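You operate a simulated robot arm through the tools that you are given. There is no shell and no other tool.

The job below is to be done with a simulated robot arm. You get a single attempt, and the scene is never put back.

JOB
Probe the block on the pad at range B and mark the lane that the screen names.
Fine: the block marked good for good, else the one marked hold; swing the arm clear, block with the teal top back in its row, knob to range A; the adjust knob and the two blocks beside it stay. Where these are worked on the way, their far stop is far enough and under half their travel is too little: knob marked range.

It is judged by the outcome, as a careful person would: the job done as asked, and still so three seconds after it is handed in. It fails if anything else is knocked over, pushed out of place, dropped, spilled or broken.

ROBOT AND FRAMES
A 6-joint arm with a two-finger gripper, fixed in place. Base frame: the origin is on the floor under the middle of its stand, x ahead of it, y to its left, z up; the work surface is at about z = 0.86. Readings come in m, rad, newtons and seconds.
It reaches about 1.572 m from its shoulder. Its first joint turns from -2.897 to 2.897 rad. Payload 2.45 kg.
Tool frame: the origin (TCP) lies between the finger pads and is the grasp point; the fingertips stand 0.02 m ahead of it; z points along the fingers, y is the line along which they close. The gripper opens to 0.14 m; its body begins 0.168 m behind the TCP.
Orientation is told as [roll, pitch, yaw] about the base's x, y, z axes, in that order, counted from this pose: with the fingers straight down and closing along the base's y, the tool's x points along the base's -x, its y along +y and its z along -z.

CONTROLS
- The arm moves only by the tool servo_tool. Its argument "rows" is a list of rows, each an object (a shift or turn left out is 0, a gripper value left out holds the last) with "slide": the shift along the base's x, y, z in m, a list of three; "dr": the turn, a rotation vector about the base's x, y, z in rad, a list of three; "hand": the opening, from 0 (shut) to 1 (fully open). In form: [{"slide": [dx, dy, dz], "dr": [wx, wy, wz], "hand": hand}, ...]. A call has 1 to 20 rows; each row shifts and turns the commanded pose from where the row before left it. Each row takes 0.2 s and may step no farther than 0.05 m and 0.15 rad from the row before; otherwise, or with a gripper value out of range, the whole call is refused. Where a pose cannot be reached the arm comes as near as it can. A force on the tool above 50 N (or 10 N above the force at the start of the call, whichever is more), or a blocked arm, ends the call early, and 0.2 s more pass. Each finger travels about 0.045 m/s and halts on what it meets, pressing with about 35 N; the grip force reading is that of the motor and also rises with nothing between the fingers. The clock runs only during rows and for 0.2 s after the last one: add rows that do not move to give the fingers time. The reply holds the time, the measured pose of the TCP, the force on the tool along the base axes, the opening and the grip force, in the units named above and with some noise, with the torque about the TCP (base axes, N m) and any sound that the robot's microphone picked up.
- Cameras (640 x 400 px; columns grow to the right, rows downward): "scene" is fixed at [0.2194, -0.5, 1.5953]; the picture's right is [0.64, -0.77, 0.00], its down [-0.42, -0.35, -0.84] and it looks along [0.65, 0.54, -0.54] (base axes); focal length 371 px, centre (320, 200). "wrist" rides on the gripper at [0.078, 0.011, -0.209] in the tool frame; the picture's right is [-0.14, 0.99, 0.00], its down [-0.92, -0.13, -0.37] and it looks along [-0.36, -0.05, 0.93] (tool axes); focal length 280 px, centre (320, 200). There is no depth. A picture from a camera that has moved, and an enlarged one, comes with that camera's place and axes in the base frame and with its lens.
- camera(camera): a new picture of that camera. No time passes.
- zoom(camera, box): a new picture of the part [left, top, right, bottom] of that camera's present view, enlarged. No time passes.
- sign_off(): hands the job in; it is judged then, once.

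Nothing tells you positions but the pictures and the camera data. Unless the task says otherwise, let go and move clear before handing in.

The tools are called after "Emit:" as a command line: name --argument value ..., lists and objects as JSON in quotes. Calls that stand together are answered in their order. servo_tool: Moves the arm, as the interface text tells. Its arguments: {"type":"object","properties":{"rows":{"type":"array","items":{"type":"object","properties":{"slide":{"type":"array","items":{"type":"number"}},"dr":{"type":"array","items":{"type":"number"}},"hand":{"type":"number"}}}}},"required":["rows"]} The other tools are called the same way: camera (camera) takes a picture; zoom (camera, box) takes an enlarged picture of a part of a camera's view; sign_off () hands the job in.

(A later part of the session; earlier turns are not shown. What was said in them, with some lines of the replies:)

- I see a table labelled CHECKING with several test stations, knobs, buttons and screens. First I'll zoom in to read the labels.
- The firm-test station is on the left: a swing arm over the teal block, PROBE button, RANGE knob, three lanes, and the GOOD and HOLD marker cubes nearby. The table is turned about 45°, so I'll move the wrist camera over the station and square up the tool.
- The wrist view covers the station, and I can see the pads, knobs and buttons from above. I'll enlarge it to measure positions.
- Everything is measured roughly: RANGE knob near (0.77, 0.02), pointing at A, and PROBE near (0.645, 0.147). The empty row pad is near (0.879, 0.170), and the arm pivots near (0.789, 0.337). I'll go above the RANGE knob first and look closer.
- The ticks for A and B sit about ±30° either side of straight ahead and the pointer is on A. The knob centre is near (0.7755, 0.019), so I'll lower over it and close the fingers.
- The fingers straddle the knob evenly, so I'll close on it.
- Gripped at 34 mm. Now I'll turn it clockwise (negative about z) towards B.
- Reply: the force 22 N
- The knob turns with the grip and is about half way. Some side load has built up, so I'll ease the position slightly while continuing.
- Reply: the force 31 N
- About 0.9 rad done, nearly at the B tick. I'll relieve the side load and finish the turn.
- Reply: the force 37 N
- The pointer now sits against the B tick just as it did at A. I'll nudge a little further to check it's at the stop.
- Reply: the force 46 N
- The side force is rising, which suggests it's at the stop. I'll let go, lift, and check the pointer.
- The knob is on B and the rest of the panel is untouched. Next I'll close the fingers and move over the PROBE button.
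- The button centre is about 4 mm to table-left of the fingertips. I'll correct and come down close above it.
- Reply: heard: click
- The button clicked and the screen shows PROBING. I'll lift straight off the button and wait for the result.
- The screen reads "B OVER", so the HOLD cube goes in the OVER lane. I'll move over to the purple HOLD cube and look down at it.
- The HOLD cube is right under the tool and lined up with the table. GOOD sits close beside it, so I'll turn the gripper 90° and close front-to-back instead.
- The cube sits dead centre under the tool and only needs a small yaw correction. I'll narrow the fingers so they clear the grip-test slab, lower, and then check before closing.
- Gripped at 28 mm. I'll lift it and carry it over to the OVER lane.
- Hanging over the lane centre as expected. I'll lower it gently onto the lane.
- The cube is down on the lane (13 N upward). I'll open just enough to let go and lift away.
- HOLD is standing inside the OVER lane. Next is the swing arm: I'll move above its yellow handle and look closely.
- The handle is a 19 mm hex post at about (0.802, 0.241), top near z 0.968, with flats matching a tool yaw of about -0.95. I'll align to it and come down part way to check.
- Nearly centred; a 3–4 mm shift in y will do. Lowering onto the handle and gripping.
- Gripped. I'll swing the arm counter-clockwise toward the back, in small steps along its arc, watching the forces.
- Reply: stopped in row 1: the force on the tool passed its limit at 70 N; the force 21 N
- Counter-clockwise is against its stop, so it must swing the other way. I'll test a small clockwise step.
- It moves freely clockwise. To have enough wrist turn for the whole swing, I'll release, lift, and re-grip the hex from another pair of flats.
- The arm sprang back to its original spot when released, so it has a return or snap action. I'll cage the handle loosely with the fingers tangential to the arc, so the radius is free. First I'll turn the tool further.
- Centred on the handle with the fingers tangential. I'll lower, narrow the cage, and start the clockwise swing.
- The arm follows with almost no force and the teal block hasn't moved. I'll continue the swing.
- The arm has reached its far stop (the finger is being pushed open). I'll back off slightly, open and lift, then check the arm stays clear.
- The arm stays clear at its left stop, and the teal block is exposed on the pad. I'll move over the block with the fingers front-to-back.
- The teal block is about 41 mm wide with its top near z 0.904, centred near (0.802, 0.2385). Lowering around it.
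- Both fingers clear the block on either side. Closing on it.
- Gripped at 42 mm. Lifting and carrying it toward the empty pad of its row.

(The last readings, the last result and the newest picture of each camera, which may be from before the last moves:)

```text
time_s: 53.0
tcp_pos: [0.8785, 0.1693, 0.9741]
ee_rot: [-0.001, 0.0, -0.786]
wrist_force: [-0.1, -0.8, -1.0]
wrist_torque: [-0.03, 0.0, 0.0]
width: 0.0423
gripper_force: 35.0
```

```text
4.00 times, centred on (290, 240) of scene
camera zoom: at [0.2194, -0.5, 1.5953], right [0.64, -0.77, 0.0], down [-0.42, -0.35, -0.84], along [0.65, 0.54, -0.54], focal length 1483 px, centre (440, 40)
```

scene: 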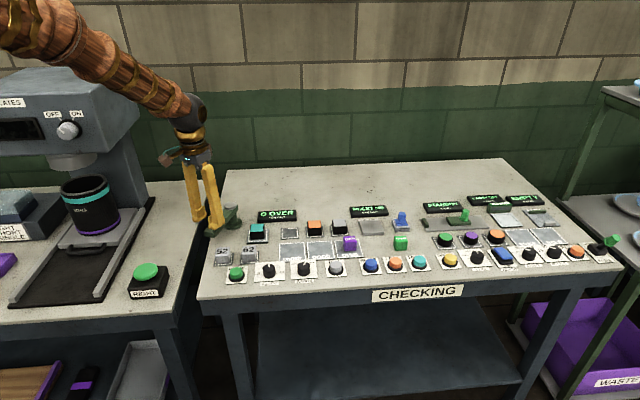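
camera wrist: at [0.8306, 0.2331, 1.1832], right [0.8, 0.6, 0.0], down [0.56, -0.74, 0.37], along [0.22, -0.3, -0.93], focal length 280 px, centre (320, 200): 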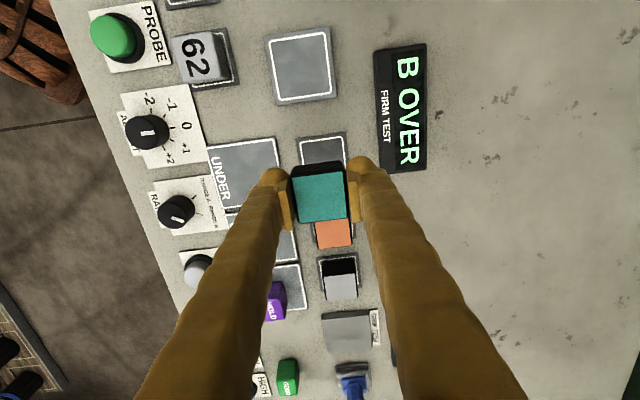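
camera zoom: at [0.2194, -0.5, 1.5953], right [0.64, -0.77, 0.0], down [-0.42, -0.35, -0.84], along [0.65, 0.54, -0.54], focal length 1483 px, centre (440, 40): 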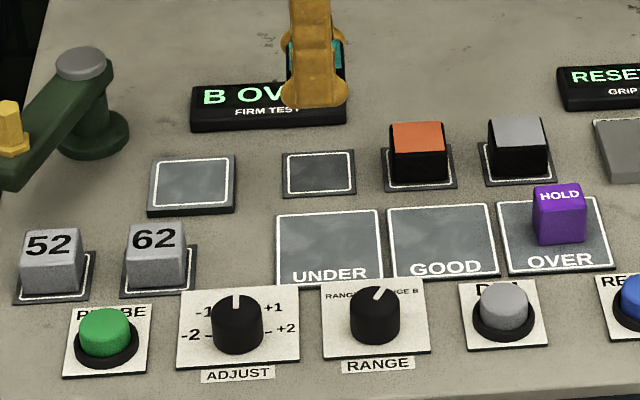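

The pad centre works out near (0.880, 0.175), a few mm from where the block hangs. I'll shift and lower carefully.

Emit:
servo_tool --rows '[{"slide": [0.0018, 0.0055, 0]}, {"slide": [0, 0, -0.03]}, {"slide": [0, 0, -0.03]}, {"slide": [0, 0, -0.012]}, {}]'

Emit:
zoom --camera "wrist" --box '[220, 110, 420, 235]'

Emit:
zoom --camera "scene" --box '[250, 200, 350, 262]'

```text
time_s: 54.1
tcp_pos: [0.8795, 0.176, 0.9019]
ee_rot: [-0.002, -0.001, -0.787]
wrist_force: [0.5, -0.2, -0.2]
wrist_torque: [0.0, 0.01, 0.02]
width: 0.0426
gripper_force: 35.1
```

```text
3.20 times, centred on (320, 172) of wrist
camera zoom: at [0.8315, 0.2395, 1.1117], right [0.8, 0.6, 0.0], down [0.56, -0.74, 0.37], along [0.22, -0.29, -0.93], focal length 897 px, centre (320, 288)
```

zoom: 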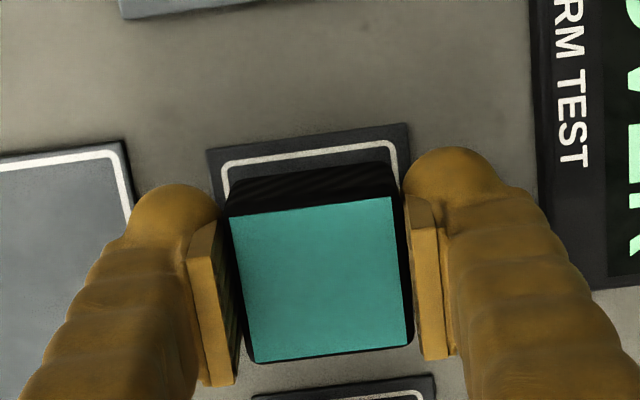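

```text
6.40 times, centred on (300, 231) of scene
camera zoom: at [0.2194, -0.5, 1.5953], right [0.64, -0.77, 0.0], down [-0.42, -0.35, -0.84], along [0.65, 0.54, -0.54], focal length 2373 px, centre (448, 2)
```

zoom: 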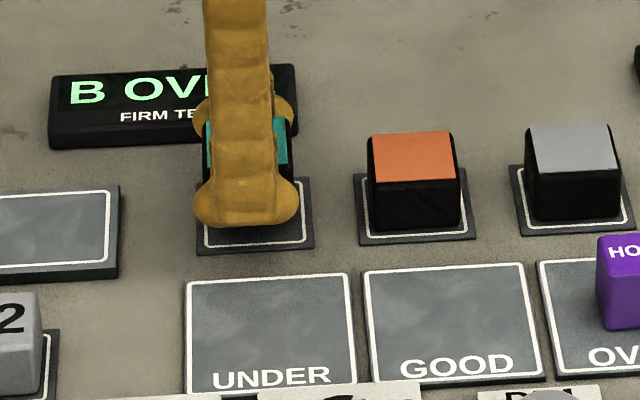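

The block lines up evenly within the pad's border. Lowering the last millimetres to contact.

Emit:
servo_tool --rows '[{"slide": [0, 0, -0.003]}, {"slide": [0, 0, -0.002]}, {"slide": [0, 0, -0.002]}, {}]'

```text
time_s: 55.1
tcp_pos: [0.8781, 0.1759, 0.8962]
ee_rot: [-0.002, -0.001, -0.786]
wrist_force: [-1.1, -0.4, -1.5]
wrist_torque: [0.02, -0.01, -0.03]
width: 0.0425
gripper_force: 35.4
```

Emit:
servo_tool --rows '[{"slide": [0, 0, -0.0015]}, {"slide": [0, 0, -0.0015]}, {}]'

```text
time_s: 56.0
tcp_pos: [0.8774, 0.1765, 0.894]
ee_rot: [-0.002, 0.0, -0.786]
wrist_force: [0.2, -0.8, -0.8]
wrist_torque: [0.01, 0.0, -0.03]
width: 0.0425
gripper_force: 35.0
```

Emit:
servo_tool --rows '[{"slide": [0, 0, -0.0015]}, {"slide": [0, 0, -0.0015]}, {}]'

Emit:
zoom --camera "scene" --box '[250, 200, 350, 262]'

```text
time_s: 56.8
tcp_pos: [0.8784, 0.1759, 0.8908]
ee_rot: [-0.001, -0.001, -0.787]
wrist_force: [0.2, 0.0, -0.7]
wrist_torque: [0.01, -0.01, -0.02]
width: 0.0424
gripper_force: 34.6
```

```text
6.40 times, centred on (300, 231) of scene
camera zoom: at [0.2194, -0.5, 1.5953], right [0.64, -0.77, 0.0], down [-0.42, -0.35, -0.84], along [0.65, 0.54, -0.54], focal length 2373 px, centre (448, 2)
```

zoom: 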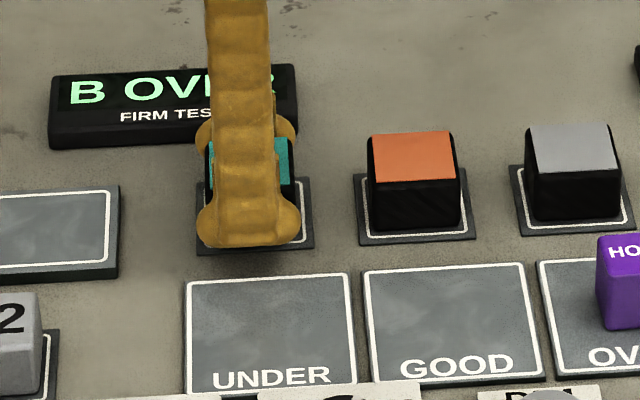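

Emit:
servo_tool --rows '[{"slide": [0, 0, -0.0015]}, {"slide": [0, 0, -0.0015]}, {}]'

```text
time_s: 57.5
tcp_pos: [0.8786, 0.1762, 0.8899]
ee_rot: [-0.001, -0.001, -0.786]
wrist_force: [-8.9, -3.0, 43.5]
wrist_torque: [-0.11, 0.3, -0.01]
width: 0.0426
gripper_force: 35.0
```

Contact made. I'll relieve the pressure a touch, release, and lift straight up.

Emit:
servo_tool --rows '[{"slide": [0, 0, 0.0012]}, {"hand": 0.4}, {}, {}, {"slide": [0, 0, 0.03]}, {"slide": [0, 0, 0.04]}, {"slide": [0, 0, 0.04]}, {}]'

Emit:
camera --camera "wrist"

Emit:
zoom --camera "scene" --box '[200, 185, 380, 297]'

```text
time_s: 59.4
tcp_pos: [0.8796, 0.1775, 0.9998]
ee_rot: [-0.003, 0.0, -0.785]
wrist_force: [-0.2, -0.4, 0.3]
wrist_torque: [-0.03, 0.0, -0.01]
width: 0.0559
gripper_force: 0.1
```

```text
taken
camera wrist: at [0.8328, 0.2399, 1.208], right [0.8, 0.6, 0.0], down [0.56, -0.74, 0.37], along [0.22, -0.29, -0.93], focal length 280 px, centre (320, 200)
```

wrist: 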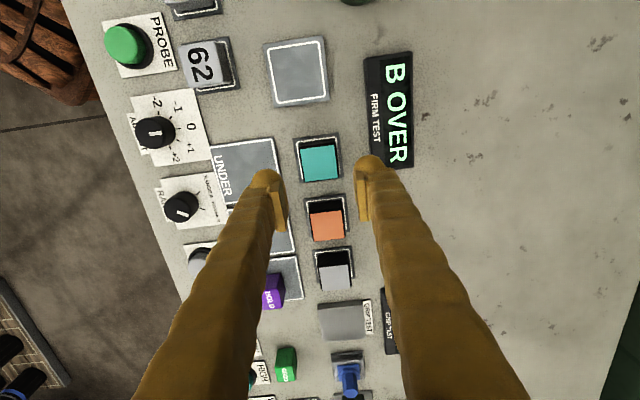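

```text
3.56 times, centred on (290, 241) of scene
camera zoom: at [0.2194, -0.5, 1.5953], right [0.64, -0.77, 0.0], down [-0.42, -0.35, -0.84], along [0.65, 0.54, -0.54], focal length 1318 px, centre (427, 54)
```

zoom: 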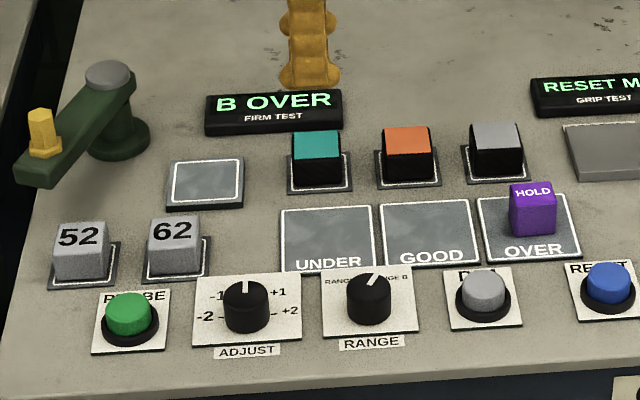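

Emit:
zoom --camera "wrist" --box '[270, 120, 374, 185]'

Emit:
zoom --camera "scene" --box '[270, 210, 360, 266]'

```text
6.15 times, centred on (322, 152) of wrist
camera zoom: at [0.8328, 0.2399, 1.208], right [0.8, 0.6, 0.0], down [0.56, -0.74, 0.37], along [0.22, -0.29, -0.93], focal length 1726 px, centre (308, 492)
```

zoom: 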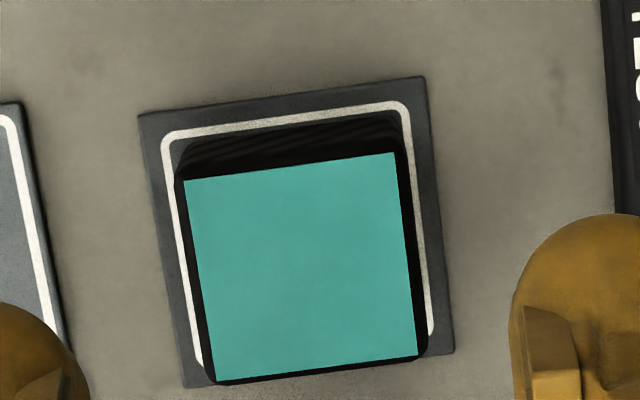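

```text
7.11 times, centred on (315, 238) of scene
camera zoom: at [0.2194, -0.5, 1.5953], right [0.64, -0.77, 0.0], down [-0.42, -0.35, -0.84], along [0.65, 0.54, -0.54], focal length 2637 px, centre (356, -70)
```

zoom: 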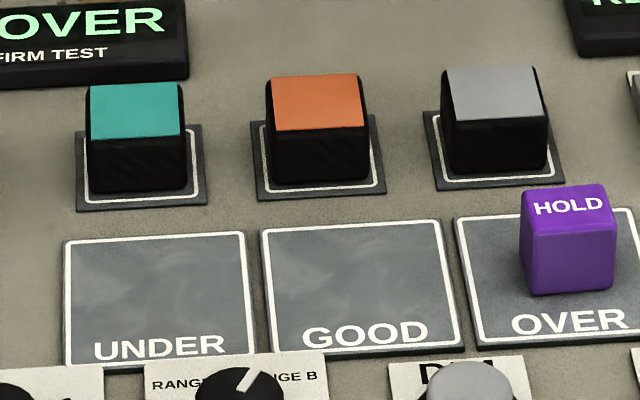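

The teal block is centred on its pad in the row. Last step is the RANGE knob back to A, so I'll move above it with the yaw I had at B.

Emit:
servo_tool --rows '[{"slide": [-0.0206, -0.0318, 0.0], "dr": [0, 0, 0.092], "hand": 0.42}, {"slide": [-0.0206, -0.0318, 0.0], "dr": [0, 0, 0.092]}, {"slide": [-0.0206, -0.0318, 0.0], "dr": [0, 0, 0.092]}, {"slide": [-0.0206, -0.0318, 0.0], "dr": [0, 0, 0.092]}, {"slide": [-0.0206, -0.0316, 0.0], "dr": [0, 0, 0.092]}, {}]'

Emit:
zoom --camera "wrist" --box '[240, 110, 400, 210]'

```text
time_s: 60.8
tcp_pos: [0.7759, 0.0193, 1.0001]
ee_rot: [-0.003, 0.0, -0.324]
wrist_force: [0.3, -0.6, -0.4]
wrist_torque: [-0.05, 0.02, 0.02]
width: 0.0586
gripper_force: 0.1
```

```text
4.00 times, centred on (320, 160) of wrist
camera zoom: at [0.7056, 0.0535, 1.2083], right [0.45, 0.89, 0.0], down [0.83, -0.41, 0.37], along [0.33, -0.17, -0.93], focal length 1122 px, centre (320, 360)
```

zoom: 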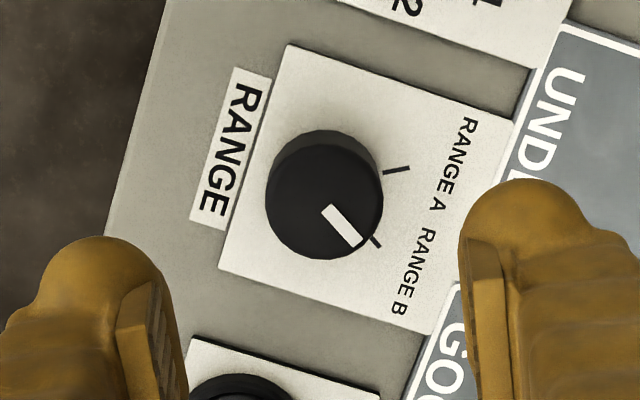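

Emit:
servo_tool --rows '[{"slide": [0.0004, 0.0002, -0.03]}, {"slide": [0, 0, -0.04]}, {"slide": [0, 0, -0.03]}, {"slide": [0, 0, -0.01]}, {}, {"hand": 0.0}, {}, {}, {}]'

Emit:
zoom --camera "wrist" --box '[240, 130, 400, 230]'

```text
time_s: 62.8
tcp_pos: [0.7761, 0.0188, 0.8901]
ee_rot: [0.001, 0.0, -0.324]
wrist_force: [6.3, 34.8, -7.4]
wrist_torque: [0.37, -0.1, 0.01]
width: 0.0335
gripper_force: 45.1
```

```text
4.00 times, centred on (320, 180) of wrist
camera zoom: at [0.7053, 0.0546, 1.0989], right [0.45, 0.89, 0.0], down [0.83, -0.41, 0.37], along [0.33, -0.17, -0.93], focal length 1122 px, centre (320, 280)
```

zoom: 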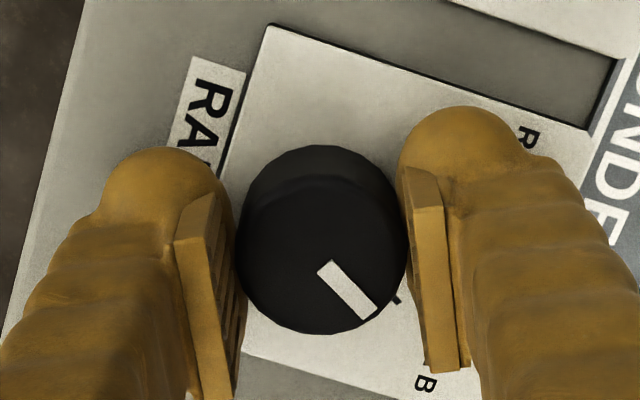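

There's a side load pulling toward +y, so I'll shift that way as I begin turning counter-clockwise.

Emit:
servo_tool --rows '[{"slide": [0.0002, 0.0012, 0]}, {"dr": [0, 0, 0.1]}, {"dr": [0, 0, 0.1]}, {"dr": [0, 0, 0.1]}]'

```text
time_s: 63.8
tcp_pos: [0.776, 0.0184, 0.8896]
ee_rot: [-0.001, 0.001, -0.025]
wrist_force: [-5.0, 9.4, 4.3]
wrist_torque: [0.12, 0.14, -0.01]
width: 0.0336
gripper_force: 44.8
stopped in row 4: the force on the tool passed its limit at 51 N (the readings are from after the stop); the commanded pose is now the measured one
```

Emit:
servo_tool --rows '[{"slide": [-0.0002, 0.0003, 0], "dr": [0, 0, 0.08]}, {"dr": [0, 0, 0.08]}]'

Emit:
zoom --camera "wrist" --box '[240, 130, 400, 230]'

```text
time_s: 64.4
tcp_pos: [0.7751, 0.019, 0.8899]
ee_rot: [0.0, -0.001, 0.135]
wrist_force: [-5.2, 11.6, 4.5]
wrist_torque: [0.12, 0.13, 0.02]
width: 0.0334
gripper_force: 45.2
```

```text
4.00 times, centred on (320, 180) of wrist
camera zoom: at [0.697, 0.0196, 1.0988], right [0.0, 1.0, 0.0], down [0.93, 0.0, 0.37], along [0.37, 0.0, -0.93], focal length 1122 px, centre (320, 280)
```

zoom: 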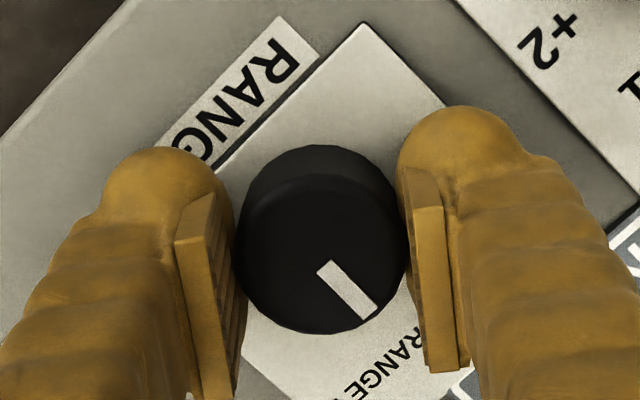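

The knob turns with the grip and the load is low. Continuing toward A.

Emit:
servo_tool --rows '[{"slide": [-0.0002, 0.0003, 0], "dr": [0, 0, 0.08]}, {"dr": [0, 0, 0.08]}, {"dr": [0, 0, 0.08]}]'

```text
time_s: 65.2
tcp_pos: [0.7749, 0.0187, 0.89]
ee_rot: [-0.001, -0.002, 0.374]
wrist_force: [-1.2, 4.9, 7.8]
wrist_torque: [0.04, 0.09, -0.04]
width: 0.0334
gripper_force: 44.8
```

Emit:
servo_tool --rows '[{"dr": [0, 0, 0.08]}, {"dr": [0, 0, 0.08]}, {"dr": [0, 0, 0.08]}]'

Emit:
zoom --camera "wrist" --box '[240, 130, 400, 230]'

```text
time_s: 66.0
tcp_pos: [0.7753, 0.0181, 0.8906]
ee_rot: [-0.002, 0.001, 0.616]
wrist_force: [-5.3, -6.0, 16.7]
wrist_torque: [-0.19, 0.18, 0.02]
width: 0.0331
gripper_force: 44.8
```

```text
4.00 times, centred on (320, 180) of wrist
camera zoom: at [0.7056, -0.0167, 1.0987], right [-0.46, 0.89, 0.0], down [0.83, 0.43, 0.37], along [0.33, 0.17, -0.93], focal length 1122 px, centre (320, 280)
```

zoom: 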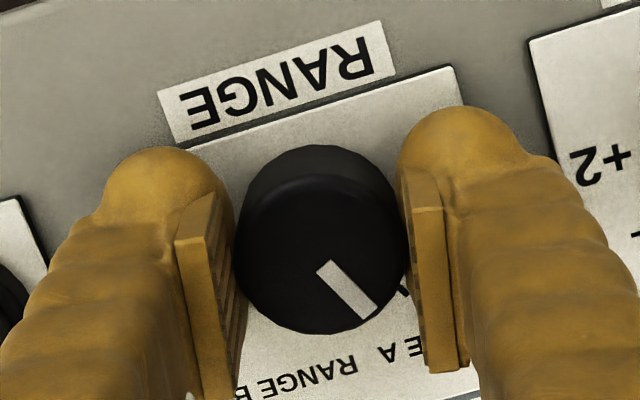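

Emit:
servo_tool --rows '[{"slide": [-0.0001, -0.0002, -0.0003], "dr": [0, 0, 0.08]}, {"dr": [0, 0, 0.08]}, {}]'

Emit:
zoom --camera "wrist" --box '[240, 130, 400, 230]'

```text
time_s: 66.8
tcp_pos: [0.7754, 0.0197, 0.8891]
ee_rot: [-0.002, -0.003, 0.775]
wrist_force: [8.4, -7.3, 13.7]
wrist_torque: [-0.02, -0.21, -0.55]
width: 0.0334
gripper_force: 45.5
```

```text
4.00 times, centred on (320, 180) of wrist
camera zoom: at [0.7123, -0.0271, 1.0977], right [-0.59, 0.8, 0.0], down [0.75, 0.55, 0.37], along [0.3, 0.22, -0.93], focal length 1122 px, centre (320, 280)
```

zoom: 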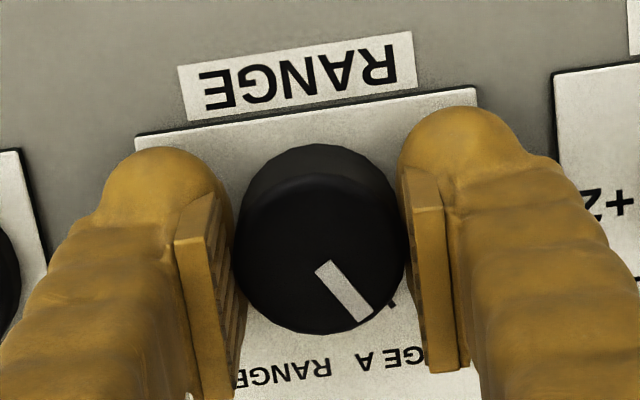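

The torque jumped to 0.55 N m, so the knob is at the A stop, looking the same as at the start. Releasing and lifting to verify.

Emit:
servo_tool --rows '[{"hand": 0.42}, {}, {}, {"slide": [0, 0, 0.03]}, {"slide": [0, 0, 0.04]}, {"slide": [0, 0, 0.04]}, {}]'

Emit:
zoom --camera "wrist" --box '[240, 110, 400, 210]'

Emit:
zoom --camera "scene" --box '[200, 190, 380, 302]'

```text
time_s: 68.4
tcp_pos: [0.7766, 0.0184, 0.9998]
ee_rot: [0.0, 0.0, 0.774]
wrist_force: [0.2, 0.0, -0.5]
wrist_torque: [-0.01, -0.02, -0.03]
width: 0.0591
gripper_force: 0.2
```

```text
4.00 times, centred on (320, 160) of wrist
camera zoom: at [0.7134, -0.0277, 1.2082], right [-0.59, 0.81, 0.0], down [0.75, 0.55, 0.37], along [0.3, 0.22, -0.93], focal length 1122 px, centre (320, 360)
```

zoom: 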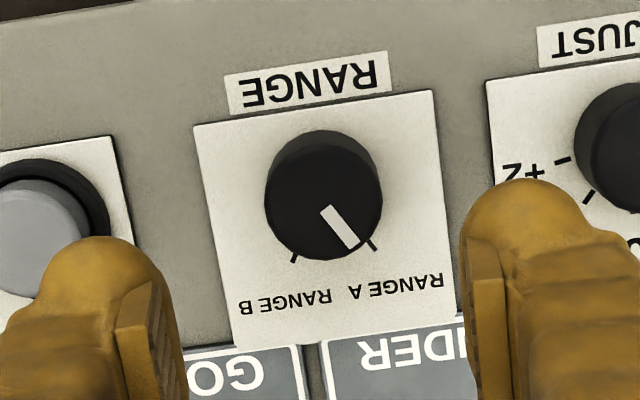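

```text
3.56 times, centred on (290, 246) of scene
camera zoom: at [0.2194, -0.5, 1.5953], right [0.64, -0.77, 0.0], down [-0.42, -0.35, -0.84], along [0.65, 0.54, -0.54], focal length 1318 px, centre (427, 36)
```

zoom: 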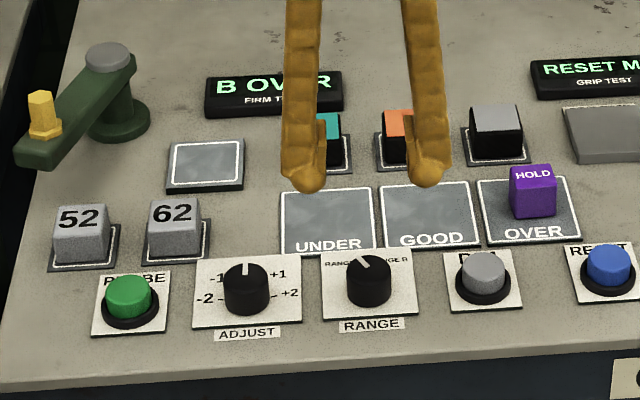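

RANGE is back on A and ADJUST is untouched at 0. I'll raise the gripper well clear and take a last look at everything.

Emit:
servo_tool --rows '[{"slide": [-0.01, 0, 0.045]}, {"slide": [-0.01, 0, 0.045]}, {"slide": [-0.01, 0, 0.045]}, {"slide": [-0.01, 0, 0.045]}, {}]'

Emit:
camera --camera "scene"

Emit:
zoom --camera "scene" --box '[200, 190, 440, 340]'

Emit:
zoom --camera "scene" --box '[400, 170, 640, 320]'

```text
time_s: 69.6
tcp_pos: [0.7374, 0.0184, 1.1815]
ee_rot: [-0.002, 0.0, 0.772]
wrist_force: [0.2, 0.7, 0.6]
wrist_torque: [-0.04, -0.01, 0.0]
width: 0.0587
gripper_force: 0.2
```

```text
taken
```

scene: 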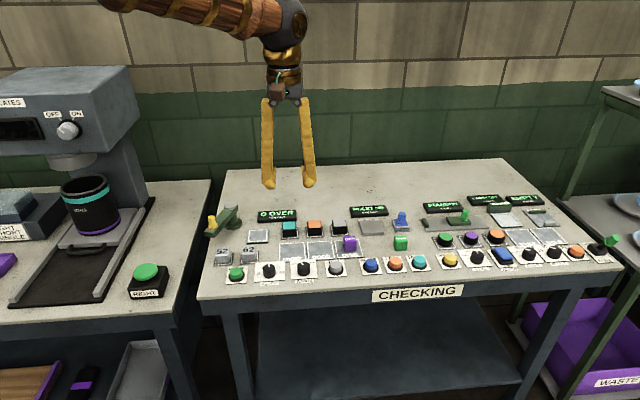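

```text
2.67 times, centred on (320, 265) of scene
camera zoom: at [0.2194, -0.5, 1.5953], right [0.64, -0.77, 0.0], down [-0.42, -0.35, -0.84], along [0.65, 0.54, -0.54], focal length 989 px, centre (320, 27)
```

zoom: 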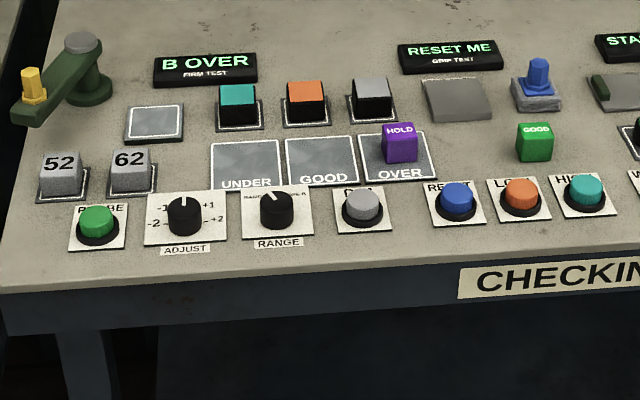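

```text
2.67 times, centred on (520, 245) of scene
camera zoom: at [0.2194, -0.5, 1.5953], right [0.64, -0.77, 0.0], down [-0.42, -0.35, -0.84], along [0.65, 0.54, -0.54], focal length 989 px, centre (-213, 80)
```

zoom: 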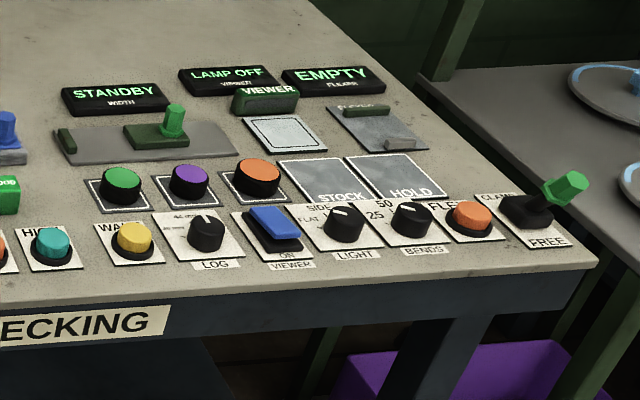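

Everything is as asked. The block was probed at range B and the screen read OVER, so the HOLD cube is in the OVER lane. The arm is swung clear, the teal block is back in its row and the knob is on A. ADJUST and blocks 52 and 62 are untouched and the gripper is clear, so I'm handing in.

Emit:
sign_off

```text
The job is handed in.
```

I probed the block on the pad at range B; the screen read "B OVER", so I put the HOLD cube in the OVER lane. The job is handed in.

- **Swing arm:** it is clear of the pad, resting at its left-hand stop. On the first try I pushed it the wrong way against its stop. The call cut out at 70 N, and the pictures afterwards showed nothing moved.
- **Teal-topped block:** it is back on its pad in the row, centred next to the orange one.
- **Range knob:** it is back on range A, turned until it met the stop.
- **Left alone:** the adjust knob is still at 0, and blocks 52 and 62 have not moved. The GOOD cube is still where it was.

The last pictures showed nothing else knocked over or out of place, and the gripper was open and well above the table.
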